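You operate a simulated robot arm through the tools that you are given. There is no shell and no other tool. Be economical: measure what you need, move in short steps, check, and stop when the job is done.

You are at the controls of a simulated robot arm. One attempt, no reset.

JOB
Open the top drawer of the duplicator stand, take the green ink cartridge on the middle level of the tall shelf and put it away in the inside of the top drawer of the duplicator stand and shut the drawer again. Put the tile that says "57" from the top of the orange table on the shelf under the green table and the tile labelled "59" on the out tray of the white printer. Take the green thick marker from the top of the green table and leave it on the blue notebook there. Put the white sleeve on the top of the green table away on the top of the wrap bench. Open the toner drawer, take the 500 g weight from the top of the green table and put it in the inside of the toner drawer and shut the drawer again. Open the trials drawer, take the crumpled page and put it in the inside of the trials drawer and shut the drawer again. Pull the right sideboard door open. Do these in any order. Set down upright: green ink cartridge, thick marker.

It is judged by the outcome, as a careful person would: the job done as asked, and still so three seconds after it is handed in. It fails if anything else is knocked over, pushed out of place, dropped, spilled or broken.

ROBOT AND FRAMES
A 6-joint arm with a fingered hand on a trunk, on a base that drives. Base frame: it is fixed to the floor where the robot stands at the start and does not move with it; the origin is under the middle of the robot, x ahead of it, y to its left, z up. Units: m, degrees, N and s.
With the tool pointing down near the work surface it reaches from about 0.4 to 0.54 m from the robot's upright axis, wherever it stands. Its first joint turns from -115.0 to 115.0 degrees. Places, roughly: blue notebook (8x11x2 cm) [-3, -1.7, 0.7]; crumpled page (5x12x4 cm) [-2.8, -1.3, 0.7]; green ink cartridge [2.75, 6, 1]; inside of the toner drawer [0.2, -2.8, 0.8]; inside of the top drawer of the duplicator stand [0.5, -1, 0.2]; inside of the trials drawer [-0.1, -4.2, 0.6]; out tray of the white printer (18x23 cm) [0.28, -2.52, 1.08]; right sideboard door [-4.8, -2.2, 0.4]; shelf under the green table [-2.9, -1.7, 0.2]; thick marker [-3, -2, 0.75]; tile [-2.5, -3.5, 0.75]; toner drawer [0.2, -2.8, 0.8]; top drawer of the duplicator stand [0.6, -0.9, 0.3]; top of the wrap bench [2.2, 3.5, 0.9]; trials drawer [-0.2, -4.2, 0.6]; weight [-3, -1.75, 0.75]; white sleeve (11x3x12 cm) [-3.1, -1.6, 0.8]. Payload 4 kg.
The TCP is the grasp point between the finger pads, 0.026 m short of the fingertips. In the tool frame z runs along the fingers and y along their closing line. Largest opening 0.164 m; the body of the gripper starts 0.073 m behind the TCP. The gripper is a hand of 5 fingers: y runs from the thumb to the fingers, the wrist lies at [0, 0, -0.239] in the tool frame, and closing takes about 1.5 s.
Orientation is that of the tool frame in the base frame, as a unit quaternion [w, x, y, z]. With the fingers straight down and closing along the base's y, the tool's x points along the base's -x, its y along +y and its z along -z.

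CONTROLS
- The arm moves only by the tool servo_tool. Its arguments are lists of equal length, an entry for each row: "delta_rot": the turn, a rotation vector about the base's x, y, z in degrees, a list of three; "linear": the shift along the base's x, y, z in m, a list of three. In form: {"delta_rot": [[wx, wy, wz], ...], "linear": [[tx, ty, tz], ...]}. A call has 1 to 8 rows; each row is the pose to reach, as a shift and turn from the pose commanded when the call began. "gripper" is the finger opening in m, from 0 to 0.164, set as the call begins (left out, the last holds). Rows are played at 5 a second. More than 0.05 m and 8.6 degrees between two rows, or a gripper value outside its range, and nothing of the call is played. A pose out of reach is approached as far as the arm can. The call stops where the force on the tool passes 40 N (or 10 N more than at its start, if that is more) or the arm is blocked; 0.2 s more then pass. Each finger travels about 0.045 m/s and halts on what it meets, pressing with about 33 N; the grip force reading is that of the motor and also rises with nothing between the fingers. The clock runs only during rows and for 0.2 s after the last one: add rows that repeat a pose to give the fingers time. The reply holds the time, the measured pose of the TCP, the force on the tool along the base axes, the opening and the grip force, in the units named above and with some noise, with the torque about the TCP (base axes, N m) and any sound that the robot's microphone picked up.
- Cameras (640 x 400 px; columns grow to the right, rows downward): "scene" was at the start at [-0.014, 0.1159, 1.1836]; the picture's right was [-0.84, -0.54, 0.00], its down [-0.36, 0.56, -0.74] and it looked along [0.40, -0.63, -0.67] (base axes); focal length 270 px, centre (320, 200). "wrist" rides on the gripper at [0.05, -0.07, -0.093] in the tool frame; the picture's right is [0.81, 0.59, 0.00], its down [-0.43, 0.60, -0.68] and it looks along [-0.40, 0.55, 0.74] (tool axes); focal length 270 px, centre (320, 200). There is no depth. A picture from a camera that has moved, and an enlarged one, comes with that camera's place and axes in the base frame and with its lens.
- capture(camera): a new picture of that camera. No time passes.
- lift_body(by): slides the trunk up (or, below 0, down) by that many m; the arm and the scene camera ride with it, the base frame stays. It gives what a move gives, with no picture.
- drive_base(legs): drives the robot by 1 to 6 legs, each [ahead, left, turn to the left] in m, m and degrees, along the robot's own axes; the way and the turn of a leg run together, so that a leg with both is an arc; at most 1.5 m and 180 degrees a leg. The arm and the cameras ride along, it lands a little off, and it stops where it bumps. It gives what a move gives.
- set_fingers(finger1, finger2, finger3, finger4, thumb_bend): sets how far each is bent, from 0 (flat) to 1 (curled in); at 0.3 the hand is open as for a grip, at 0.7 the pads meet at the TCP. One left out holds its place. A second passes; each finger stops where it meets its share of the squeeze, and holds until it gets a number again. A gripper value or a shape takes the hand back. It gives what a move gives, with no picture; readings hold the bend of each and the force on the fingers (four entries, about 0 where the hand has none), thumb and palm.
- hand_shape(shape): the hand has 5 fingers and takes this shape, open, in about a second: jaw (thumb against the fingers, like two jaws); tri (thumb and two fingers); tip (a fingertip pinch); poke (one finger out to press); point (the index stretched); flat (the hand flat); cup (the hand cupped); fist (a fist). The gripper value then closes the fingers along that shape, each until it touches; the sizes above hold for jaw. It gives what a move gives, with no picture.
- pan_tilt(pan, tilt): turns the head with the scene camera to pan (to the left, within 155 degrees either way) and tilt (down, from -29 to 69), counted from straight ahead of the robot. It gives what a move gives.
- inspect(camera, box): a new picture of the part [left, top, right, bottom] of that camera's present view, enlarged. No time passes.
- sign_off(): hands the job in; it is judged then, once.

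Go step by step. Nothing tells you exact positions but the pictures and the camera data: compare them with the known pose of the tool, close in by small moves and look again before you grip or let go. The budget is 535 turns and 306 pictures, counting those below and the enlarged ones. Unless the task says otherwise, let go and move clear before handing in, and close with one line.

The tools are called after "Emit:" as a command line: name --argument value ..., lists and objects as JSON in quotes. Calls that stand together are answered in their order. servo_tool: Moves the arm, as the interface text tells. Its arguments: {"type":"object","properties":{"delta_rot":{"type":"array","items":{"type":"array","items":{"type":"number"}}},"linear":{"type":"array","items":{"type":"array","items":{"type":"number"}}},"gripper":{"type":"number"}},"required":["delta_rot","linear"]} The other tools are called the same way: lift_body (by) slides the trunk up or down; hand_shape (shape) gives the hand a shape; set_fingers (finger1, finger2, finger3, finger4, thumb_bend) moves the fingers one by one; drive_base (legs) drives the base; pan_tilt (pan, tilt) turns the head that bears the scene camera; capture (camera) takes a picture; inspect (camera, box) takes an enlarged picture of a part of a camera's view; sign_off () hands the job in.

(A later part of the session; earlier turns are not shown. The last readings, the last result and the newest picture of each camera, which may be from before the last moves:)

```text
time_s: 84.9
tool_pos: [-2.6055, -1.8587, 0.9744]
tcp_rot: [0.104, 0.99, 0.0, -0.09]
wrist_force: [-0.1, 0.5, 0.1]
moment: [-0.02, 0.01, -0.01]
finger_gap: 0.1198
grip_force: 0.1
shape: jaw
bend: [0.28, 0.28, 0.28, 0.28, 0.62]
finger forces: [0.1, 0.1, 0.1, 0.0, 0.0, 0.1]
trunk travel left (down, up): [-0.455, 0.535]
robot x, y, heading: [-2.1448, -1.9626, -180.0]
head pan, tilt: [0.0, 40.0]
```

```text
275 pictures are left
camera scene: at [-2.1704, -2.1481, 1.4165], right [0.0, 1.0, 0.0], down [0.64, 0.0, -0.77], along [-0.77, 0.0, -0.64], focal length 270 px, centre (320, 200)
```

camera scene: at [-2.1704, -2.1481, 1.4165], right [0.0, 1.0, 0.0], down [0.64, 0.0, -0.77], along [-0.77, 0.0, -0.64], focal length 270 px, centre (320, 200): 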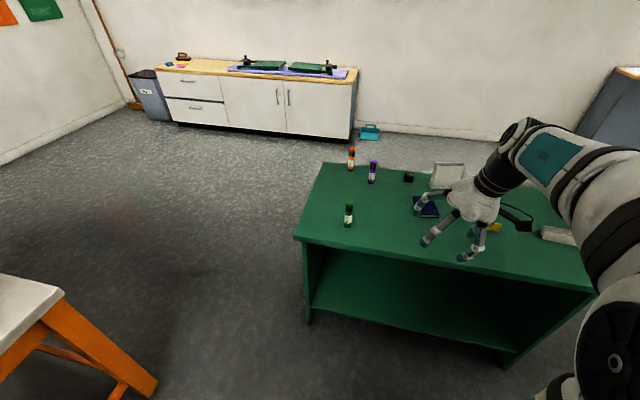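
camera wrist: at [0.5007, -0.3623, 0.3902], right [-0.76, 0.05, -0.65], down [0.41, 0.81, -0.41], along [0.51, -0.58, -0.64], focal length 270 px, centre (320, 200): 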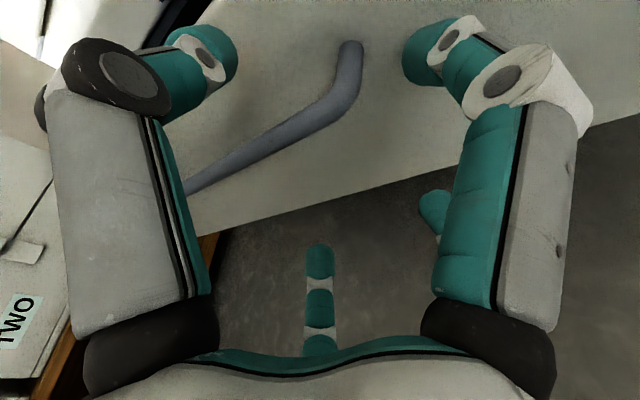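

Emit:
inspect --camera "scene" --box '[280, 140, 480, 265]'

```text
3.20 times, centred on (380, 202) of scene
camera zoom: at [-2.1704, -2.1481, 1.4165], right [0.0, 1.0, 0.0], down [0.64, 0.0, -0.77], along [-0.77, 0.0, -0.64], focal length 864 px, centre (128, 192)
```

zoom: 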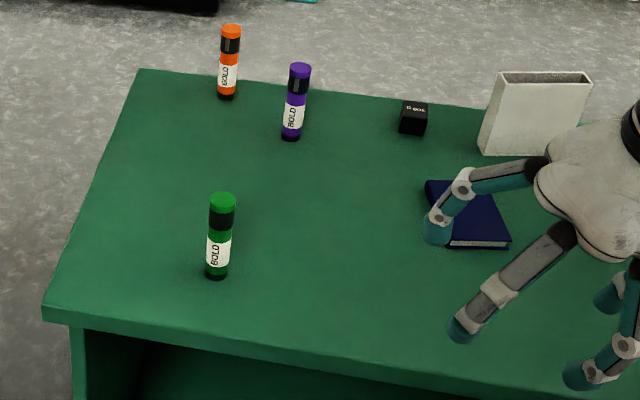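

Green marker base is at about (-2.88, -2.05, 0.70), 11.5 cm tall, 3 cm wide. I'll tilt the hand to near-horizontal and line it up in front of the marker.

Emit:
servo_tool --delta_rot '[[1.25, 8.05, -0.98], [2.5, 16.1, -1.95], [3.75, 24.15, -2.9], [5, 32.2, -3.9], [6.25, 40.2, -4.9], [7.5, 48.3, -5.85], [8.75, 56.3, -6.8], [10, 64.4, -7.8]]' --linear '[[-0.014, -0.024, -0.02], [-0.028, -0.048, -0.04], [-0.043, -0.072, -0.06], [-0.057, -0.096, -0.08], [-0.072, -0.12, -0.1], [-0.086, -0.144, -0.12], [-0.1, -0.167, -0.14], [-0.115, -0.19, -0.16]]'

Emit:
capture --camera "wrist"

Emit:
capture --camera "scene"

```text
time_s: 86.9
tool_pos: [-2.6828, -2.1768, 0.8168]
tcp_rot: [0.147, 0.748, 0.263, -0.591]
wrist_force: [0.3, 0.5, 0.4]
moment: [-0.03, -0.01, -0.03]
finger_gap: 0.12
grip_force: 0.0
shape: jaw
bend: [0.28, 0.28, 0.28, 0.28, 0.63]
finger forces: [0.0, 0.0, 0.0, 0.0, 0.1, 0.0]
out of reach, approached as far as the arm can: row 5, 6, 7
trunk travel left (down, up): [-0.455, 0.535]
robot x, y, heading: [-2.1464, -1.9631, 180.2]
head pan, tilt: [0.0, 40.0]
stopped in row 8: the arm was blocked; the commanded pose is now the measured one
```

```text
273 pictures are left
camera wrist: at [-2.638, -2.0593, 0.796], right [0.47, -0.3, -0.83], down [0.81, -0.22, 0.54], along [-0.35, -0.93, 0.14], focal length 270 px, centre (320, 200)
```

wrist: 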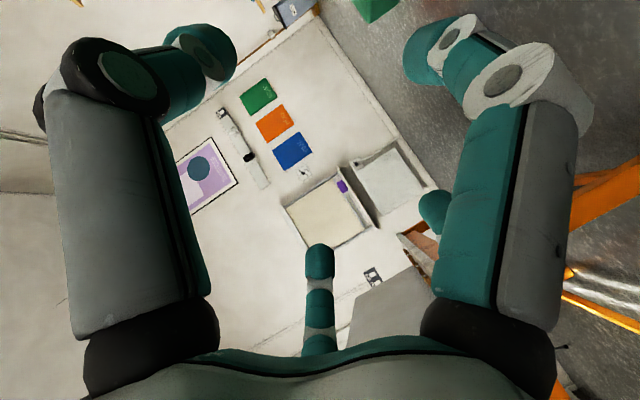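

```text
272 pictures are left
camera scene: at [-2.1708, -2.1485, 1.4164], right [0.0, 1.0, 0.0], down [0.64, 0.0, -0.77], along [-0.77, 0.0, -0.64], focal length 270 px, centre (320, 200)
```

scene: 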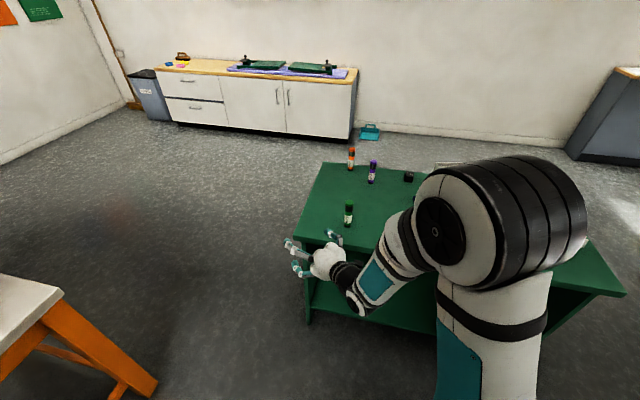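

The arm twisted near a limit; it prefers targets a bit to its right. I'll shift the base left and straighten the hand again.

Emit:
drive_base --legs '[[0, 0.2, 0]]'

Emit:
servo_tool --delta_rot '[[-0.5, -0.9, -5], [-1, -1.8, -10], [-1.5, -2.7, -15], [-2, -3.6, -20], [-2.6, -4.6, -25], [-3.1, -5.5, -30], [-3.6, -6.4, -34.9]]' --linear '[[0, 0.045, 0], [0, 0.09, 0], [0, 0.135, 0], [-0.005, 0.18, 0], [-0.01, 0.225, 0], [-0.015, 0.27, 0], [-0.02, 0.315, 0]]'

Emit:
capture --camera "wrist"

Emit:
capture --camera "scene"

```text
time_s: 88.5
tool_pos: [-2.6808, -2.3779, 0.8167]
tcp_rot: [0.149, 0.748, 0.264, -0.591]
wrist_force: [-0.8, -0.3, 0.4]
moment: [0.0, 0.03, 0.02]
finger_gap: 0.1198
grip_force: 0.1
shape: jaw
bend: [0.28, 0.28, 0.28, 0.28, 0.63]
finger forces: [0.0, 0.0, 0.0, 0.0, 0.0, 0.0]
trunk travel left (down, up): [-0.455, 0.535]
robot x, y, heading: [-2.1486, -2.1676, -180.1]
head pan, tilt: [0.0, 40.0]
```

```text
time_s: 90.1
tool_pos: [-2.7045, -2.0575, 0.8147]
tcp_rot: [0.002, 0.819, 0.0, -0.573]
wrist_force: [-0.1, 1.0, 0.2]
moment: [0.02, -0.02, 0.0]
finger_gap: 0.1199
grip_force: 0.1
shape: jaw
bend: [0.28, 0.28, 0.28, 0.28, 0.63]
finger forces: [0.0, 0.1, 0.0, 0.0, 0.0, 0.0]
out of reach, approached as far as the arm can: row 1, 2, 3, 4, 5, 6, 7
trunk travel left (down, up): [-0.455, 0.535]
robot x, y, heading: [-2.145, -2.1657, -180.2]
head pan, tilt: [0.0, 40.0]
```

```text
271 pictures are left
camera wrist: at [-2.5998, -1.9896, 0.7962], right [0.28, -0.59, -0.76], down [0.49, -0.59, 0.64], along [-0.83, -0.55, 0.12], focal length 270 px, centre (320, 200)
```

wrist: 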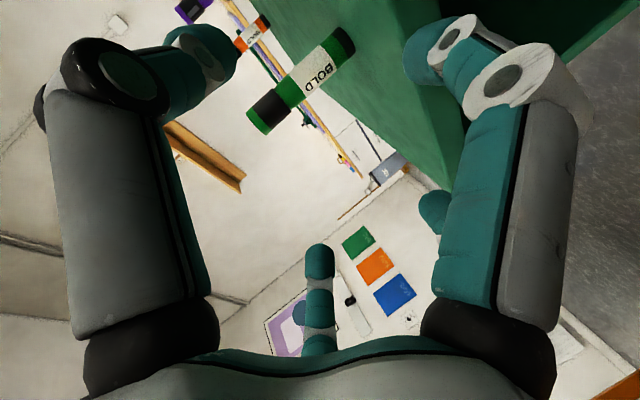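

```text
270 pictures are left
camera scene: at [-2.1699, -2.3485, 1.4165], right [0.0, 1.0, 0.0], down [0.64, 0.0, -0.77], along [-0.77, 0.0, -0.64], focal length 270 px, centre (320, 200)
```

scene: 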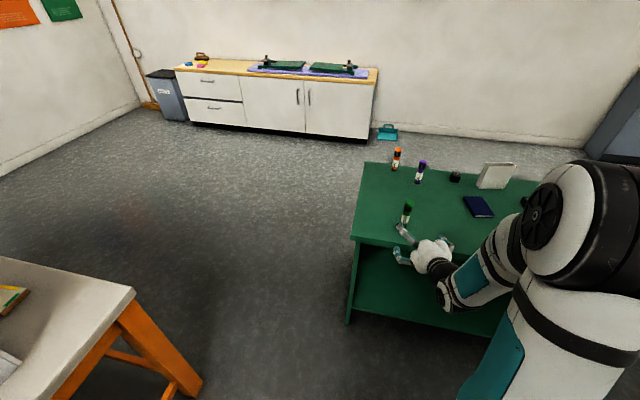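

Orientation is exact now and the marker lies right on the hand's line. I'll advance so it sits between the fingers.

Emit:
servo_tool --delta_rot '[[0, 0, 0], [0, 0, 0], [0, 0, 0], [0, 0, 0], [0, 0, 0]]' --linear '[[-0.035, 0, -0.005], [-0.07, 0, -0.01], [-0.105, 0, -0.015], [-0.14, 0, -0.022], [-0.17, 0, -0.03]]'

Emit:
capture --camera "wrist"

Emit:
inspect --camera "scene" --box '[340, 160, 500, 260]'

```text
time_s: 91.3
tool_pos: [-2.8767, -2.0629, 0.7883]
tcp_rot: [0.001, 0.818, 0.001, -0.576]
wrist_force: [0.4, 0.8, 10.6]
moment: [0.33, -0.2, -0.01]
finger_gap: 0.1178
grip_force: 0.1
shape: jaw
bend: [0.33, 0.28, 0.28, 0.28, 0.63]
finger forces: [10.5, 0.0, 0.1, 0.0, 0.1, 0.0]
trunk travel left (down, up): [-0.455, 0.535]
robot x, y, heading: [-2.146, -2.1651, -179.9]
head pan, tilt: [0.0, 40.0]
```

```text
269 pictures are left
camera wrist: at [-2.7709, -1.9935, 0.7704], right [0.27, -0.59, -0.76], down [0.49, -0.59, 0.64], along [-0.82, -0.55, 0.13], focal length 270 px, centre (320, 200)
```

wrist: 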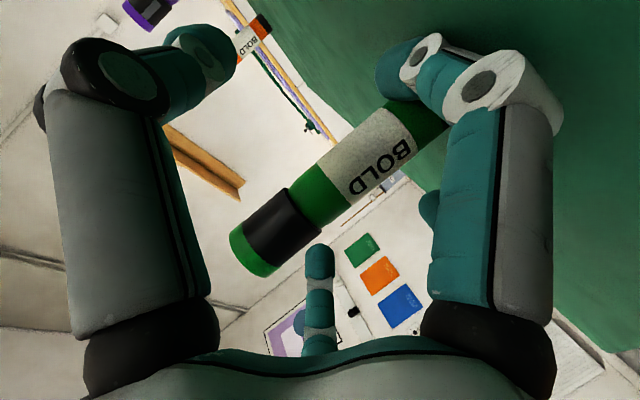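

```text
4.00 times, centred on (420, 210) of scene
camera zoom: at [-2.1686, -2.3486, 1.4167], right [0.0, 1.0, 0.0], down [0.64, 0.0, -0.77], along [-0.77, 0.0, -0.64], focal length 1080 px, centre (-80, 160)
```

zoom: 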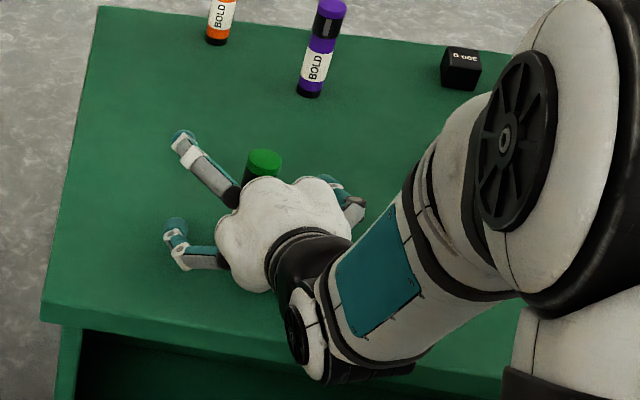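

Marker is centred; one finger brushes the table. I'll raise slightly and close.

Emit:
servo_tool --delta_rot '[[0, 0, 0]]' --linear '[[0, 0, 0.015]]'

Emit:
servo_tool --delta_rot '[[0, 0, 0], [0, 0, 0], [0, 0, 0], [0, 0, 0], [0, 0, 0], [0, 0, 0], [0, 0, 0], [0, 0, 0]]' --linear '[[0, 0, 0], [0, 0, 0], [0, 0, 0], [0, 0, 0], [0, 0, 0], [0, 0, 0], [0, 0, 0], [0, 0, 0]]' --gripper 0.0

Emit:
capture --camera "wrist"

```text
time_s: 91.7
tool_pos: [-2.8749, -2.0613, 0.8002]
tcp_rot: [0.002, 0.82, 0.001, -0.572]
wrist_force: [-0.3, 0.6, 0.4]
moment: [0.02, -0.04, 0.02]
finger_gap: 0.1199
grip_force: 0.2
shape: jaw
bend: [0.28, 0.28, 0.28, 0.28, 0.63]
finger forces: [0.1, 0.0, 0.1, 0.0, 0.0, 0.1]
trunk travel left (down, up): [-0.455, 0.535]
robot x, y, heading: [-2.1487, -2.1643, -179.8]
head pan, tilt: [0.0, 40.0]
```

```text
time_s: 93.5
tool_pos: [-2.8749, -2.0607, 0.8015]
tcp_rot: [0.002, 0.818, 0.001, -0.575]
wrist_force: [-0.9, 0.0, 0.7]
moment: [-0.01, -0.04, 0.01]
finger_gap: 0.0001
grip_force: 33.1
shape: jaw
bend: [0.82, 0.81, 0.7, 0.7, 0.7]
finger forces: [4.9, 1.0, 3.1, 0.2, 3.7, 0.1]
trunk travel left (down, up): [-0.455, 0.535]
robot x, y, heading: [-2.1483, -2.1672, -179.9]
head pan, tilt: [0.0, 40.0]
```

```text
267 pictures are left
camera wrist: at [-2.7706, -1.9921, 0.7834], right [0.28, -0.59, -0.76], down [0.49, -0.59, 0.64], along [-0.83, -0.55, 0.12], focal length 270 px, centre (320, 200)
```

wrist: 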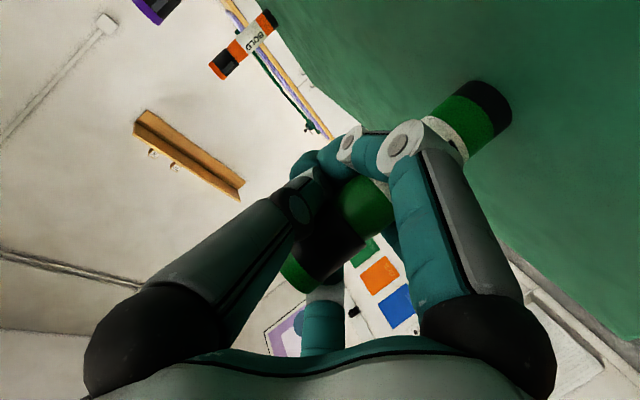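

The fingers have wrapped round the marker. I'll lift a few cm to test the hold.

Emit:
servo_tool --delta_rot '[[0, 0, 0], [0, 0, 0], [0, 0, 0]]' --linear '[[0, 0, 0.015], [0, 0, 0.03], [0, 0, 0.05]]'

Emit:
capture --camera "wrist"

Emit:
inspect --camera "scene" --box '[340, 160, 500, 260]'

```text
time_s: 94.3
tool_pos: [-2.8762, -2.0608, 0.8501]
tcp_rot: [0.002, 0.819, 0.0, -0.574]
wrist_force: [-0.6, 0.6, -0.9]
moment: [-0.01, 0.0, 0.04]
finger_gap: 0.0
grip_force: 32.8
shape: jaw
bend: [0.82, 0.81, 0.7, 0.7, 0.7]
finger forces: [5.0, 1.1, 3.3, 0.3, 3.5, 0.0]
trunk travel left (down, up): [-0.455, 0.535]
robot x, y, heading: [-2.1443, -2.1645, -180.0]
head pan, tilt: [0.0, 40.0]
```

```text
266 pictures are left
camera wrist: at [-2.771, -1.9924, 0.834], right [0.28, -0.59, -0.76], down [0.49, -0.59, 0.64], along [-0.83, -0.55, 0.12], focal length 270 px, centre (320, 200)
```

wrist: 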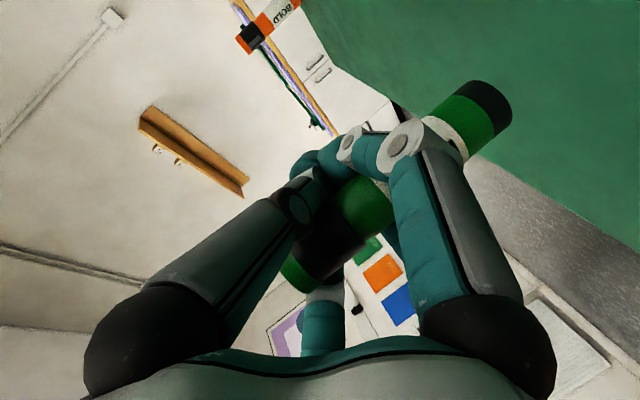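

```text
4.00 times, centred on (420, 210) of scene
camera zoom: at [-2.1701, -2.3485, 1.4164], right [0.0, 1.0, 0.0], down [0.64, 0.0, -0.77], along [-0.77, 0.0, -0.64], focal length 1080 px, centre (-80, 160)
```

zoom: 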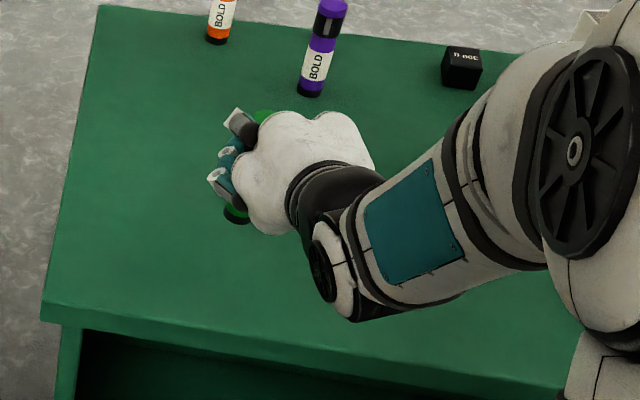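

Held firmly. The blue notebook centre is about (-2.965, -1.735). I'll drive right and slightly ahead to bring the marker over it.

Emit:
servo_tool --delta_rot '[[0, 0, 0]]' --linear '[[0, 0, 0.03]]'

Emit:
drive_base --legs '[[0, -0.32, 0]]'

Emit:
capture --camera "scene"

Emit:
capture --camera "wrist"

```text
time_s: 94.7
tool_pos: [-2.8753, -2.0602, 0.8815]
tcp_rot: [0.002, 0.82, 0.002, -0.573]
wrist_force: [-0.1, 0.0, -0.5]
moment: [-0.03, -0.02, -0.02]
finger_gap: 0.0
grip_force: 33.4
shape: jaw
bend: [0.82, 0.81, 0.7, 0.7, 0.7]
finger forces: [5.1, 1.0, 3.3, 0.3, 3.4, 0.0]
trunk travel left (down, up): [-0.455, 0.535]
robot x, y, heading: [-2.1439, -2.1635, -180.0]
head pan, tilt: [0.0, 40.0]
```

```text
time_s: 96.8
tool_pos: [-2.8747, -1.7393, 0.881]
tcp_rot: [0.001, 0.819, 0.0, -0.573]
wrist_force: [0.4, 0.5, -0.7]
moment: [-0.03, -0.03, 0.0]
finger_gap: 0.0
grip_force: 32.7
shape: jaw
bend: [0.82, 0.81, 0.7, 0.7, 0.7]
finger forces: [5.1, 1.0, 3.3, 0.2, 3.4, 0.0]
trunk travel left (down, up): [-0.455, 0.535]
robot x, y, heading: [-2.1488, -1.8443, 179.8]
head pan, tilt: [0.0, 40.0]
```

```text
264 pictures are left
camera scene: at [-2.1708, -2.0284, 1.4165], right [0.0, 1.0, 0.0], down [0.64, 0.0, -0.77], along [-0.77, 0.0, -0.64], focal length 270 px, centre (320, 200)
```

scene: 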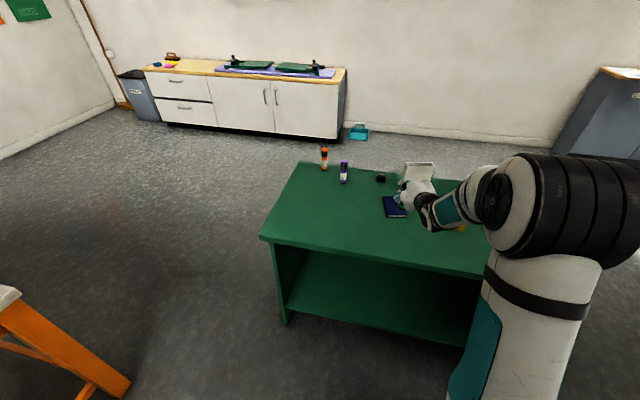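

```text
263 pictures are left
camera wrist: at [-2.7702, -1.6707, 0.8639], right [0.28, -0.59, -0.76], down [0.49, -0.59, 0.64], along [-0.83, -0.55, 0.12], focal length 270 px, centre (320, 200)
```

wrist: 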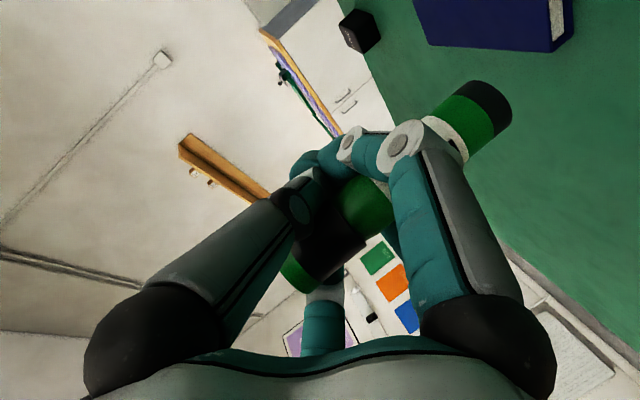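

Emit:
inspect --camera "scene" --box '[350, 150, 450, 240]'

Emit:
inspect --camera "wrist" --box '[250, 60, 530, 310]'

```text
4.44 times, centred on (400, 195) of scene
camera zoom: at [-2.1708, -2.0284, 1.4165], right [0.0, 1.0, 0.0], down [0.64, 0.0, -0.77], along [-0.77, 0.0, -0.64], focal length 1200 px, centre (-36, 222)
```

zoom: 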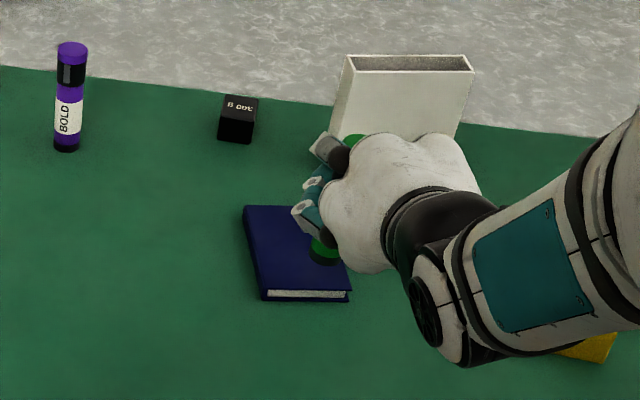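

```text
1.60 times, centred on (390, 185) of wrist
camera zoom: at [-2.7702, -1.6707, 0.8639], right [0.28, -0.59, -0.76], down [0.49, -0.59, 0.64], along [-0.83, -0.55, 0.12], focal length 432 px, centre (208, 224)
```

zoom: 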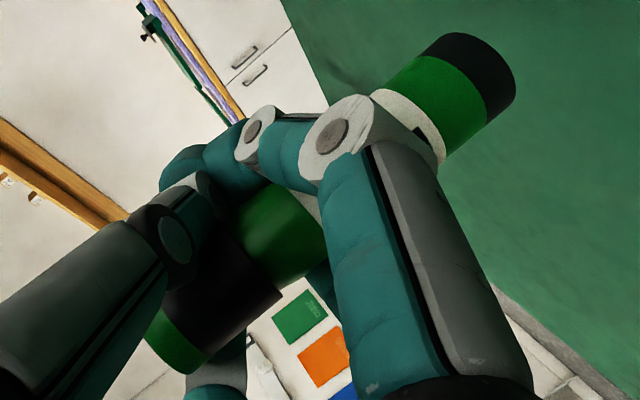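

The marker is upright with its base near (-2.885, -1.743). I'll move it 7.8 cm forward over the notebook centre and lower most of the way.

Emit:
servo_tool --delta_rot '[[0, 0, 0], [0, 0, 0], [0, 0, 0], [0, 0, 0]]' --linear '[[-0.04, 0.003, 0], [-0.078, 0.005, 0], [-0.078, 0.005, -0.02], [-0.078, 0.005, -0.04]]'

Emit:
inspect --camera "scene" --box '[350, 150, 450, 240]'

Emit:
capture --camera "wrist"

```text
time_s: 97.8
tool_pos: [-2.9522, -1.7351, 0.8425]
tcp_rot: [0.001, 0.82, 0.0, -0.573]
wrist_force: [-0.3, -0.2, -0.6]
moment: [0.01, 0.0, -0.01]
finger_gap: 0.0
grip_force: 33.2
shape: jaw
bend: [0.82, 0.81, 0.7, 0.7, 0.7]
finger forces: [5.1, 0.9, 3.2, 0.2, 3.4, 0.0]
trunk travel left (down, up): [-0.455, 0.535]
robot x, y, heading: [-2.1451, -1.8441, 180.1]
head pan, tilt: [0.0, 40.0]
```

```text
4.44 times, centred on (400, 195) of scene
camera zoom: at [-2.1708, -2.0285, 1.4165], right [0.0, 1.0, 0.0], down [0.64, 0.0, -0.77], along [-0.77, 0.0, -0.64], focal length 1200 px, centre (-36, 222)
```

zoom: 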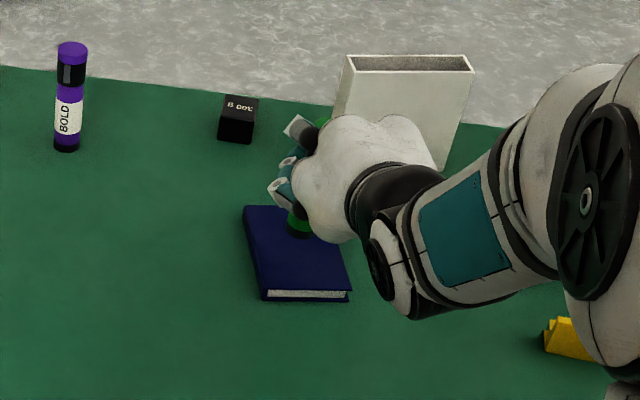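

```text
259 pictures are left
camera wrist: at [-2.8474, -1.6663, 0.8245], right [0.28, -0.59, -0.76], down [0.49, -0.59, 0.64], along [-0.83, -0.55, 0.12], focal length 270 px, centre (320, 200)
```

wrist: 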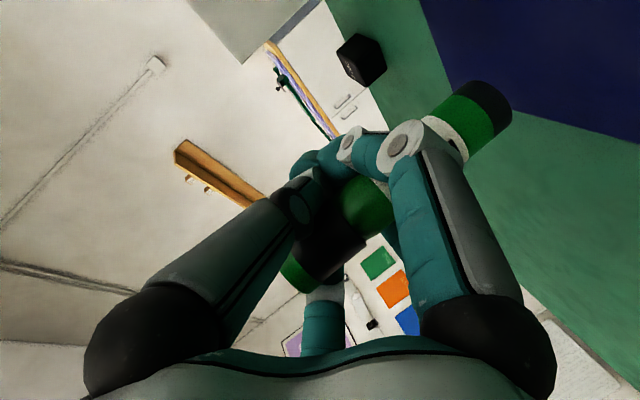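

Well placed over the notebook. Lowering in small steps until contact.

Emit:
servo_tool --delta_rot '[[0, 0, 0], [0, 0, 0]]' --linear '[[0, 0, -0.008], [0, 0, -0.014]]'

Emit:
inspect --camera "scene" --box '[350, 150, 450, 240]'

```text
time_s: 98.4
tool_pos: [-2.9525, -1.7344, 0.828]
tcp_rot: [0.001, 0.82, 0.0, -0.573]
wrist_force: [0.2, 0.3, -0.9]
moment: [-0.03, 0.02, 0.02]
finger_gap: 0.0002
grip_force: 33.0
shape: jaw
bend: [0.82, 0.82, 0.7, 0.7, 0.7]
finger forces: [5.1, 1.0, 3.1, 0.2, 3.4, 0.0]
trunk travel left (down, up): [-0.455, 0.535]
robot x, y, heading: [-2.1478, -1.8436, 179.9]
head pan, tilt: [0.0, 40.0]
```

```text
4.44 times, centred on (400, 195) of scene
camera zoom: at [-2.1709, -2.0285, 1.4165], right [0.0, 1.0, 0.0], down [0.64, 0.0, -0.77], along [-0.77, 0.0, -0.64], focal length 1200 px, centre (-36, 222)
```

zoom: 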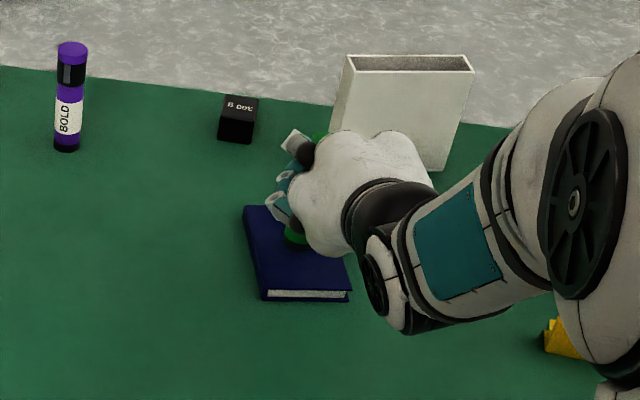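

Emit:
servo_tool --delta_rot '[[0, 0, 0], [0, 0, 0]]' --linear '[[0, 0, -0.004], [0, 0, -0.007]]'

Emit:
servo_tool --delta_rot '[[0, 0, 0], [0, 0, 0]]' --linear '[[0, 0, -0.002], [0, 0, -0.004]]'

```text
time_s: 99.0
tool_pos: [-2.9534, -1.7354, 0.821]
tcp_rot: [0.001, 0.819, 0.0, -0.574]
wrist_force: [-0.2, -0.5, -1.0]
moment: [0.03, 0.0, 0.04]
finger_gap: 0.0002
grip_force: 32.8
shape: jaw
bend: [0.82, 0.82, 0.7, 0.7, 0.7]
finger forces: [5.1, 1.0, 3.2, 0.2, 3.4, 0.0]
trunk travel left (down, up): [-0.455, 0.535]
robot x, y, heading: [-2.1456, -1.8437, 180.1]
head pan, tilt: [0.0, 40.0]
```

```text
time_s: 99.6
tool_pos: [-2.9537, -1.7359, 0.8156]
tcp_rot: [0.001, 0.819, 0.0, -0.574]
wrist_force: [-0.3, 0.7, -1.2]
moment: [-0.02, -0.07, 0.0]
finger_gap: 0.0
grip_force: 33.2
shape: jaw
bend: [0.82, 0.82, 0.7, 0.7, 0.7]
finger forces: [5.2, 1.0, 3.2, 0.3, 3.4, 0.1]
trunk travel left (down, up): [-0.455, 0.535]
robot x, y, heading: [-2.1475, -1.8436, 180.1]
head pan, tilt: [0.0, 40.0]
```

Emit:
servo_tool --delta_rot '[[0, 0, 0], [0, 0, 0]]' --linear '[[0, 0, -0.002], [0, 0, -0.004]]'

Emit:
inspect --camera "scene" --box '[370, 170, 430, 230]'

Emit:
capture --camera "wrist"

```text
time_s: 100.2
tool_pos: [-2.9546, -1.7334, 0.8142]
tcp_rot: [0.001, 0.818, 0.0, -0.576]
wrist_force: [-1.2, -0.6, 9.0]
moment: [-0.03, -0.14, -0.03]
finger_gap: 0.0
grip_force: 33.0
shape: jaw
bend: [0.82, 0.81, 0.7, 0.7, 0.7]
finger forces: [4.5, 1.5, 3.9, 1.4, 3.2, 0.0]
trunk travel left (down, up): [-0.455, 0.535]
robot x, y, heading: [-2.1477, -1.8453, 179.9]
head pan, tilt: [0.0, 40.0]
```

```text
6.67 times, centred on (400, 200) of scene
camera zoom: at [-2.1698, -2.0287, 1.4166], right [0.0, 1.0, 0.0], down [0.64, 0.0, -0.77], along [-0.77, 0.0, -0.64], focal length 1799 px, centre (-213, 200)
```

zoom: 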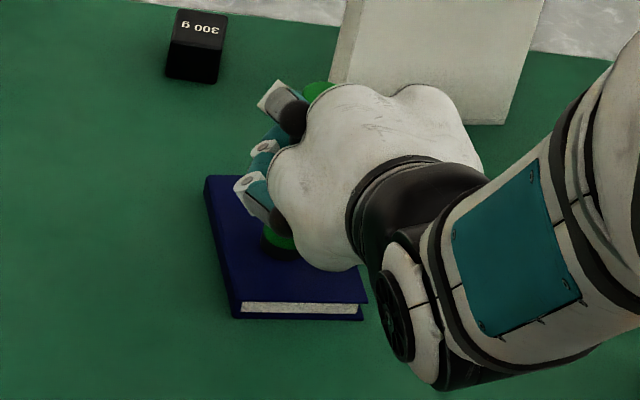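

```text
256 pictures are left
camera wrist: at [-2.8489, -1.6657, 0.7967], right [0.27, -0.59, -0.76], down [0.49, -0.59, 0.64], along [-0.83, -0.55, 0.13], focal length 270 px, centre (320, 200)
```

wrist: 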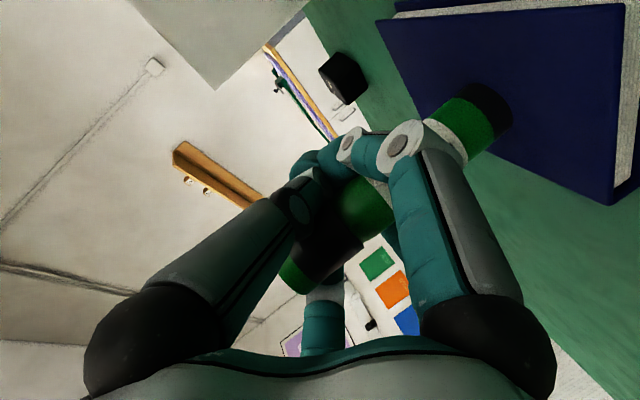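

Contact at 9 N. The marker is on the notebook; releasing.

Emit:
servo_tool --delta_rot '[[0, 0, 0], [0, 0, 0], [0, 0, 0], [0, 0, 0], [0, 0, 0], [0, 0, 0], [0, 0, 0], [0, 0, 0]]' --linear '[[0, 0, 0.001], [0, 0, 0.002], [0, 0, 0.002], [0, 0, 0.002], [0, 0, 0.002], [0, 0, 0.002], [0, 0, 0.002], [0, 0, 0.002]]' --gripper 0.12

Emit:
capture --camera "wrist"

Emit:
inspect --camera "scene" --box '[370, 170, 430, 230]'

```text
time_s: 102.0
tool_pos: [-2.954, -1.7338, 0.8135]
tcp_rot: [0.003, 0.819, 0.002, -0.574]
wrist_force: [-0.2, 0.2, -0.5]
moment: [0.0, -0.03, 0.02]
finger_gap: 0.1201
grip_force: 0.0
shape: jaw
bend: [0.28, 0.28, 0.28, 0.28, 0.62]
finger forces: [0.0, 0.1, 0.0, 0.0, 0.0, 0.0]
trunk travel left (down, up): [-0.455, 0.535]
robot x, y, heading: [-2.143, -1.8466, 179.8]
head pan, tilt: [0.0, 40.0]
```

```text
255 pictures are left
camera wrist: at [-2.8486, -1.6657, 0.7964], right [0.28, -0.59, -0.76], down [0.49, -0.59, 0.64], along [-0.83, -0.55, 0.12], focal length 270 px, centre (320, 200)
```

wrist: 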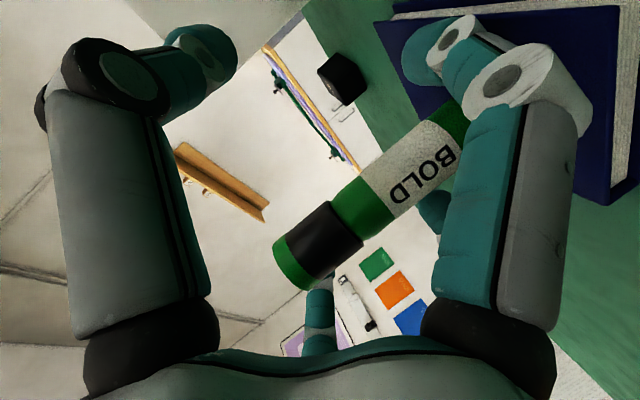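

```text
6.67 times, centred on (400, 200) of scene
camera zoom: at [-2.1708, -2.0285, 1.4165], right [0.0, 1.0, 0.0], down [0.64, 0.0, -0.77], along [-0.77, 0.0, -0.64], focal length 1799 px, centre (-213, 200)
```

zoom: 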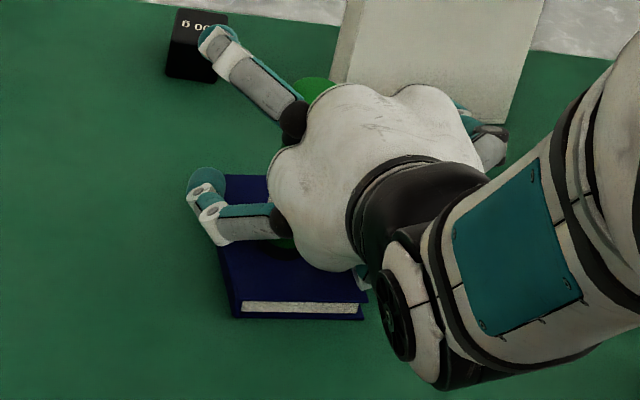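

Marker stands upright on the notebook. Backing out straight.

Emit:
servo_tool --delta_rot '[[0, 0, 0], [0, 0, 0], [0, 0, 0], [0, 0, 0], [0, 0, 0]]' --linear '[[0.035, 0, 0.003], [0.075, 0, 0.006], [0.11, 0, 0.01], [0.15, 0, 0.03], [0.18, 0, 0.06]]'

Emit:
capture --camera "scene"

Emit:
capture --camera "wrist"

```text
time_s: 103.2
tool_pos: [-2.7719, -1.7323, 0.876]
tcp_rot: [0.001, 0.819, 0.0, -0.574]
wrist_force: [-0.7, -0.3, 0.6]
moment: [-0.02, 0.01, -0.03]
finger_gap: 0.1197
grip_force: 0.0
shape: jaw
bend: [0.28, 0.28, 0.28, 0.28, 0.62]
finger forces: [0.1, 0.0, 0.1, 0.0, 0.0, 0.1]
trunk travel left (down, up): [-0.455, 0.535]
robot x, y, heading: [-2.1416, -1.8489, 179.8]
head pan, tilt: [0.0, 40.0]
```

```text
253 pictures are left
camera scene: at [-2.1704, -2.0285, 1.4164], right [0.0, 1.0, 0.0], down [0.64, 0.0, -0.77], along [-0.77, 0.0, -0.64], focal length 270 px, centre (320, 200)
```

scene: 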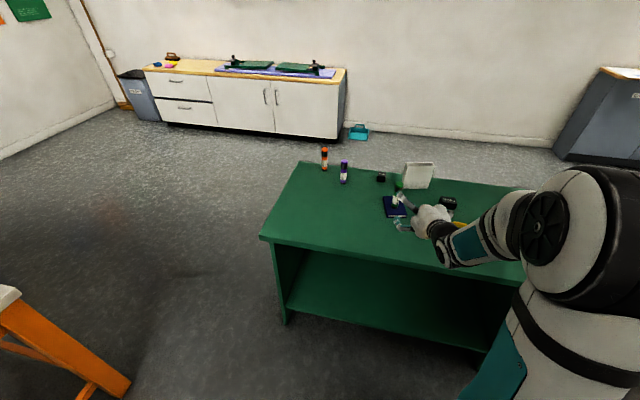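

```text
252 pictures are left
camera wrist: at [-2.668, -1.6644, 0.8583], right [0.28, -0.59, -0.76], down [0.49, -0.59, 0.64], along [-0.83, -0.55, 0.12], focal length 270 px, centre (320, 200)
```

wrist: 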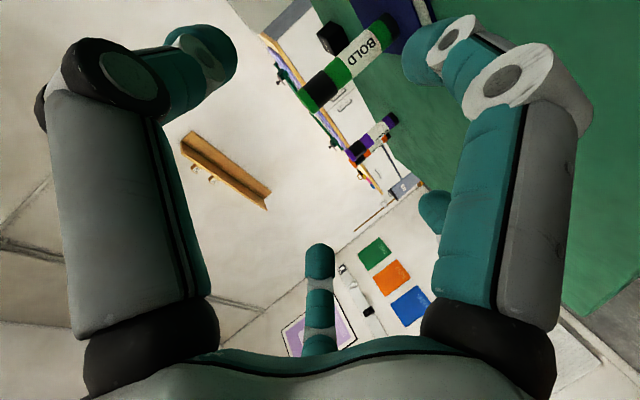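

Marker task done. Next I'll go round the north end of the green table to the sideboard corridor.

Emit:
drive_base --legs '[[-0.25, 0, 0], [0, -1.3, 0], [1.5, 0, 0], [0.35, 0, 0], [0, 1.5, 0]]'

Emit:
pan_tilt --pan 0 --tilt 35

Emit:
capture --camera "scene"

Emit:
pan_tilt --pan 120 --tilt 30

Emit:
capture --camera "scene"

```text
time_s: 127.0
tool_pos: [-4.3768, -1.8894, 0.8744]
tcp_rot: [-0.007, 0.819, -0.011, -0.574]
wrist_force: [-0.2, -0.3, -0.8]
moment: [-0.04, -0.02, 0.02]
finger_gap: 0.1197
grip_force: 0.1
shape: jaw
bend: [0.28, 0.28, 0.28, 0.28, 0.62]
finger forces: [0.0, 0.1, 0.0, 0.0, 0.0, 0.0]
trunk travel left (down, up): [-0.455, 0.535]
robot x, y, heading: [-3.7538, -2.0168, 178.2]
head pan, tilt: [0.0, 40.0]
```

```text
time_s: 127.7
tool_pos: [-4.3763, -1.8893, 0.8758]
tcp_rot: [-0.007, 0.819, -0.011, -0.574]
wrist_force: [0.0, 0.4, 0.7]
moment: [-0.01, -0.01, 0.0]
finger_gap: 0.1195
grip_force: 0.0
shape: jaw
bend: [0.28, 0.28, 0.28, 0.28, 0.62]
finger forces: [0.0, 0.0, 0.0, 0.1, 0.1, 0.0]
trunk travel left (down, up): [-0.455, 0.535]
robot x, y, heading: [-3.7547, -2.0165, 178.5]
head pan, tilt: [0.0, 35.0]
```

```text
251 pictures are left
camera scene: at [-3.7853, -2.2019, 1.424], right [0.03, 1.0, 0.0], down [0.57, -0.02, -0.82], along [-0.82, 0.02, -0.57], focal length 270 px, centre (320, 200)
```

scene: 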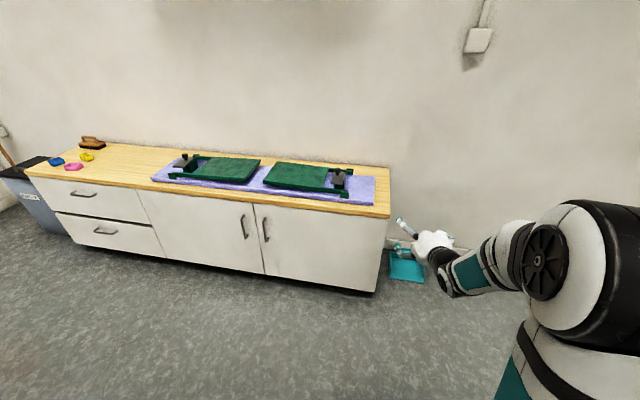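

```text
time_s: 129.7
tool_pos: [-4.3768, -1.8905, 0.8758]
tcp_rot: [-0.006, 0.819, -0.011, -0.574]
wrist_force: [-0.6, 0.8, -0.5]
moment: [0.01, -0.01, 0.01]
finger_gap: 0.1198
grip_force: 0.0
shape: jaw
bend: [0.28, 0.28, 0.28, 0.28, 0.62]
finger forces: [0.0, 0.0, 0.0, 0.0, 0.0, 0.1]
trunk travel left (down, up): [-0.455, 0.535]
robot x, y, heading: [-3.7525, -2.0183, 178.0]
head pan, tilt: [120.0, 30.0]
```

```text
250 pictures are left
camera scene: at [-3.6544, -2.2841, 1.4318], right [-0.88, -0.47, 0.0], down [-0.24, 0.44, -0.87], along [0.41, -0.76, -0.5], focal length 270 px, centre (320, 200)
```

scene: 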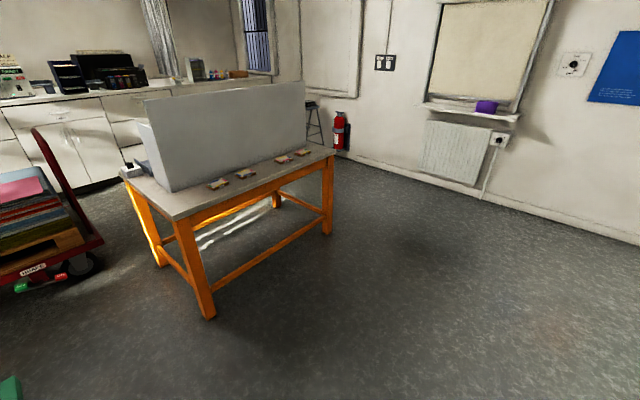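

The sideboard's right door handle is near (-4.90, -2.475, 0.46), and the cabinet front is turned about 11°. I also see four tiles at the edge of the orange table. I'll line up with the door.

Emit:
lift_body --by -0.34

Emit:
drive_base --legs '[[0.2, 0.73, 0], [0, 0, -10]]'

Emit:
pan_tilt --pan 0 --tilt 45

Emit:
capture --camera "scene"

Emit:
capture --camera "wrist"

```text
time_s: 133.0
tool_pos: [-4.376, -1.8894, 0.5363]
tcp_rot: [-0.007, 0.819, -0.011, -0.574]
wrist_force: [-0.3, 0.7, 0.4]
moment: [0.0, 0.0, 0.0]
finger_gap: 0.1196
grip_force: 0.1
shape: jaw
bend: [0.28, 0.28, 0.28, 0.28, 0.62]
finger forces: [0.1, 0.0, 0.0, 0.0, 0.1, 0.0]
trunk travel left (down, up): [-0.115, 0.875]
robot x, y, heading: [-3.7517, -2.0215, 178.2]
head pan, tilt: [120.0, 30.0]
```

```text
time_s: 137.8
tool_pos: [-4.5702, -2.5073, 0.5347]
tcp_rot: [-0.055, 0.815, -0.079, -0.571]
wrist_force: [-0.2, -0.2, 0.5]
moment: [0.02, 0.0, 0.02]
finger_gap: 0.1199
grip_force: 0.0
shape: jaw
bend: [0.28, 0.28, 0.28, 0.28, 0.62]
finger forces: [0.0, 0.1, 0.0, 0.1, 0.1, 0.1]
trunk travel left (down, up): [-0.115, 0.875]
robot x, y, heading: [-3.977, -2.736, 168.9]
head pan, tilt: [120.0, 30.0]
```

```text
time_s: 139.8
tool_pos: [-4.5694, -2.5072, 0.5351]
tcp_rot: [-0.054, 0.816, -0.079, -0.571]
wrist_force: [-0.4, 0.3, 0.0]
moment: [-0.01, 0.02, -0.01]
finger_gap: 0.1197
grip_force: 0.1
shape: jaw
bend: [0.28, 0.28, 0.28, 0.28, 0.62]
finger forces: [0.1, 0.1, 0.0, 0.0, 0.1, 0.0]
trunk travel left (down, up): [-0.115, 0.875]
robot x, y, heading: [-3.9721, -2.7348, 169.0]
head pan, tilt: [0.0, 45.0]
```

```text
249 pictures are left
camera scene: at [-4.0303, -2.9125, 1.0692], right [0.19, 0.98, 0.0], down [0.69, -0.14, -0.71], along [-0.69, 0.14, -0.71], focal length 270 px, centre (320, 200)
```

scene: 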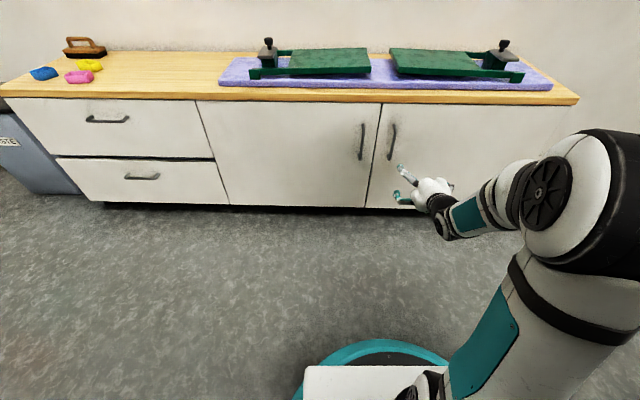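

```text
248 pictures are left
camera wrist: at [-4.4527, -2.4594, 0.518], right [0.16, -0.63, -0.76], down [0.37, -0.68, 0.64], along [-0.92, -0.38, 0.12], focal length 270 px, centre (320, 200)
```

wrist: 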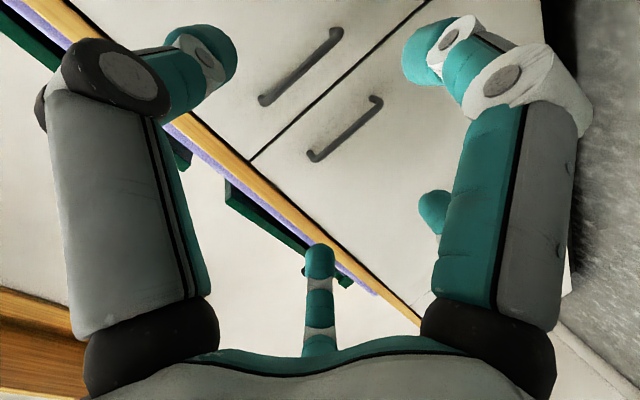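

Triangulated the right door handle at (-4.886, -2.457, 0.465). I'll lower to it and close in.

Emit:
lift_body --by -0.06

Emit:
drive_base --legs '[[0.22, 0.01, 0]]'

Emit:
capture --camera "wrist"

```text
time_s: 140.8
tool_pos: [-4.5692, -2.5063, 0.4757]
tcp_rot: [-0.053, 0.815, -0.078, -0.571]
wrist_force: [0.6, 0.3, 0.5]
moment: [-0.03, 0.02, 0.0]
finger_gap: 0.1196
grip_force: 0.0
shape: jaw
bend: [0.28, 0.28, 0.28, 0.28, 0.62]
finger forces: [0.0, 0.1, 0.1, 0.0, 0.0, 0.0]
trunk travel left (down, up): [-0.055, 0.935]
robot x, y, heading: [-3.9717, -2.7332, 169.0]
head pan, tilt: [0.0, 45.0]
```

```text
time_s: 142.5
tool_pos: [-4.7863, -2.4725, 0.4753]
tcp_rot: [-0.054, 0.815, -0.08, -0.572]
wrist_force: [0.0, -0.4, -1.3]
moment: [-0.01, -0.01, -0.04]
finger_gap: 0.1199
grip_force: 0.1
shape: jaw
bend: [0.28, 0.28, 0.28, 0.28, 0.62]
finger forces: [0.1, 0.0, 0.0, 0.1, 0.0, 0.0]
trunk travel left (down, up): [-0.055, 0.935]
robot x, y, heading: [-4.1933, -2.703, 168.5]
head pan, tilt: [0.0, 45.0]
```

```text
247 pictures are left
camera wrist: at [-4.67, -2.4247, 0.458], right [0.16, -0.63, -0.76], down [0.36, -0.68, 0.64], along [-0.92, -0.38, 0.12], focal length 270 px, centre (320, 200)
```

wrist: 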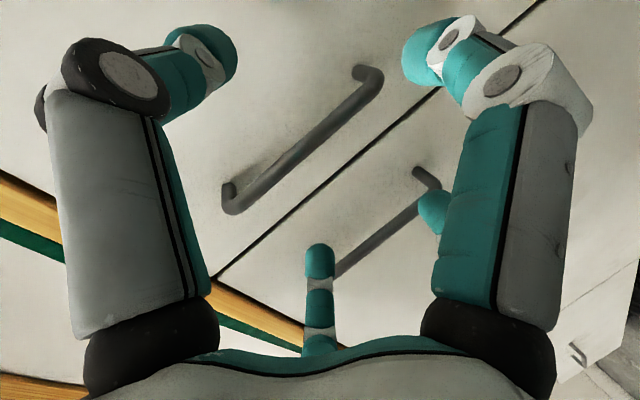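

Lined up between thumb and fingers. I'll narrow the opening to miss the left handle and advance.

Emit:
servo_tool --delta_rot '[[0, 0, 0], [0, 0, 0], [0, 0, 0], [0, 0, 0]]' --linear '[[0, 0, 0], [0, 0, 0], [0, 0, 0], [0, 0, 0]]' --gripper 0.08

Emit:
drive_base --legs '[[0.085, 0, 0]]'

Emit:
capture --camera "wrist"

```text
time_s: 143.5
tool_pos: [-4.7872, -2.4714, 0.4758]
tcp_rot: [-0.055, 0.815, -0.08, -0.571]
wrist_force: [0.0, 0.9, 0.7]
moment: [-0.02, -0.01, -0.01]
finger_gap: 0.0807
grip_force: 0.2
shape: jaw
bend: [0.37, 0.37, 0.37, 0.37, 0.7]
finger forces: [0.0, 0.0, 0.1, 0.1, 0.0, 0.1]
trunk travel left (down, up): [-0.055, 0.935]
robot x, y, heading: [-4.193, -2.7021, 168.7]
head pan, tilt: [0.0, 45.0]
```

```text
time_s: 144.6
tool_pos: [-4.8605, -2.456, 0.4721]
tcp_rot: [-0.055, 0.816, -0.082, -0.569]
wrist_force: [19.2, -4.7, 2.2]
moment: [0.08, 0.48, 0.2]
finger_gap: 0.079
grip_force: 0.2
shape: jaw
bend: [0.37, 0.37, 0.38, 0.87, 0.7]
finger forces: [0.0, 0.0, 7.8, 12.4, 0.0, 0.1]
trunk travel left (down, up): [-0.055, 0.935]
robot x, y, heading: [-4.2736, -2.6876, 168.6]
head pan, tilt: [0.0, 45.0]
stopped in leg 1: the force on the tool passed its limit at 54 N (the readings are from after the stop); the commanded pose is now the measured one
```

```text
246 pictures are left
camera wrist: at [-4.7437, -2.4094, 0.456], right [0.16, -0.63, -0.76], down [0.36, -0.68, 0.64], along [-0.92, -0.37, 0.12], focal length 270 px, centre (320, 200)
```

wrist: 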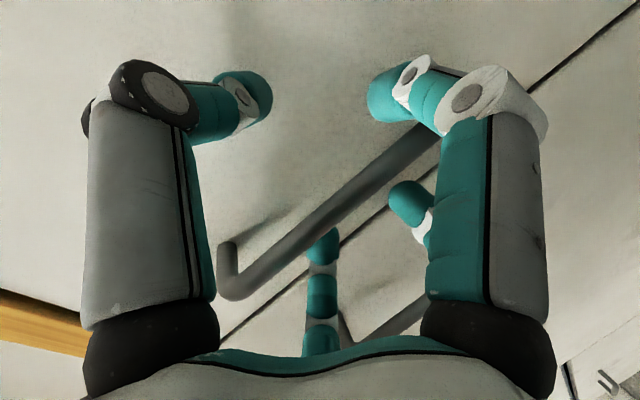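

The bar is between the fingers. Closing on it.

Emit:
servo_tool --delta_rot '[[0, 0, 0], [0, 0, 0], [0, 0, 0], [0, 0, 0], [0, 0, 0], [0, 0, 0], [0, 0, 0], [0, 0, 0]]' --linear '[[0, 0, 0], [0, 0, 0], [0, 0, 0], [0, 0, 0], [0, 0, 0], [0, 0, 0], [0, 0, 0], [0, 0, 0]]' --gripper 0

Emit:
capture --camera "wrist"

```text
time_s: 146.4
tool_pos: [-4.862, -2.4565, 0.4698]
tcp_rot: [-0.055, 0.819, -0.082, -0.566]
wrist_force: [5.4, 2.5, -24.9]
moment: [0.44, -0.05, 0.06]
finger_gap: 0.0006
grip_force: 32.6
shape: jaw
bend: [0.7, 0.7, 0.88, 0.87, 0.7]
finger forces: [19.6, 19.3, 0.0, 0.0, 3.2, 0.0]
trunk travel left (down, up): [-0.055, 0.935]
robot x, y, heading: [-4.2733, -2.6837, 168.3]
head pan, tilt: [0.0, 45.0]
```

```text
245 pictures are left
camera wrist: at [-4.7451, -2.409, 0.4532], right [0.16, -0.64, -0.75], down [0.36, -0.68, 0.65], along [-0.92, -0.37, 0.11], focal length 270 px, centre (320, 200)
```

wrist: 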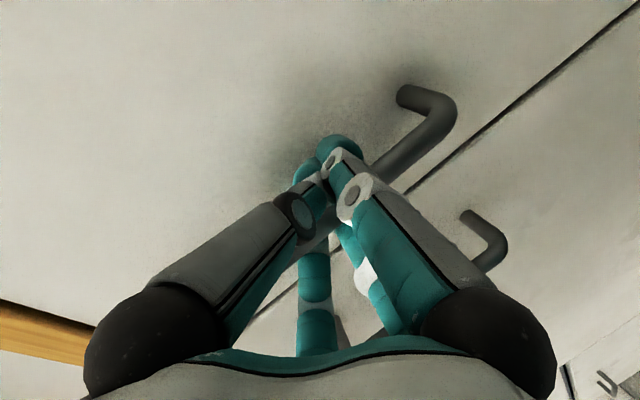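

The bar is wrapped. I'll swing the base in a small arc around the door's right hinge, about (-4.80, -1.84).

Emit:
drive_base --legs '[[-0.1006, -0.0958, 8]]'

Emit:
capture --camera "scene"

```text
time_s: 147.8
tool_pos: [-4.7769, -2.4603, 0.4713]
tcp_rot: [-0.016, 0.821, -0.024, -0.571]
wrist_force: [-0.8, -28.8, -24.6]
moment: [0.31, 0.11, -0.09]
finger_gap: 0.0012
grip_force: 33.0
shape: jaw
bend: [0.7, 0.7, 0.88, 0.87, 0.7]
finger forces: [9.1, 37.2, 0.0, 0.1, 0.3, 0.0]
trunk travel left (down, up): [-0.055, 0.935]
robot x, y, heading: [-4.1539, -2.6075, 176.6]
head pan, tilt: [0.0, 45.0]
```

```text
244 pictures are left
camera scene: at [-4.1915, -2.789, 1.009], right [0.06, 1.0, 0.0], down [0.71, -0.04, -0.71], along [-0.7, 0.04, -0.71], focal length 270 px, centre (320, 200)
```

scene: 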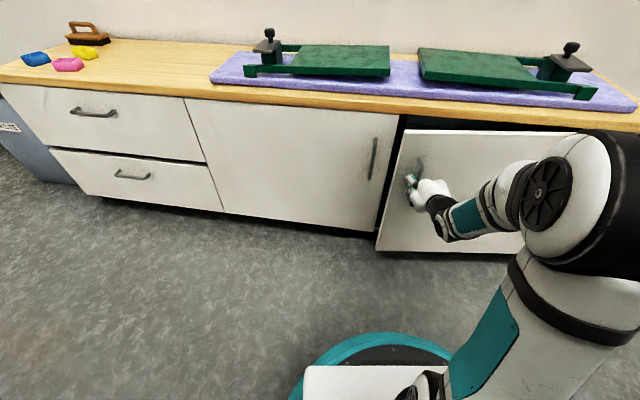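

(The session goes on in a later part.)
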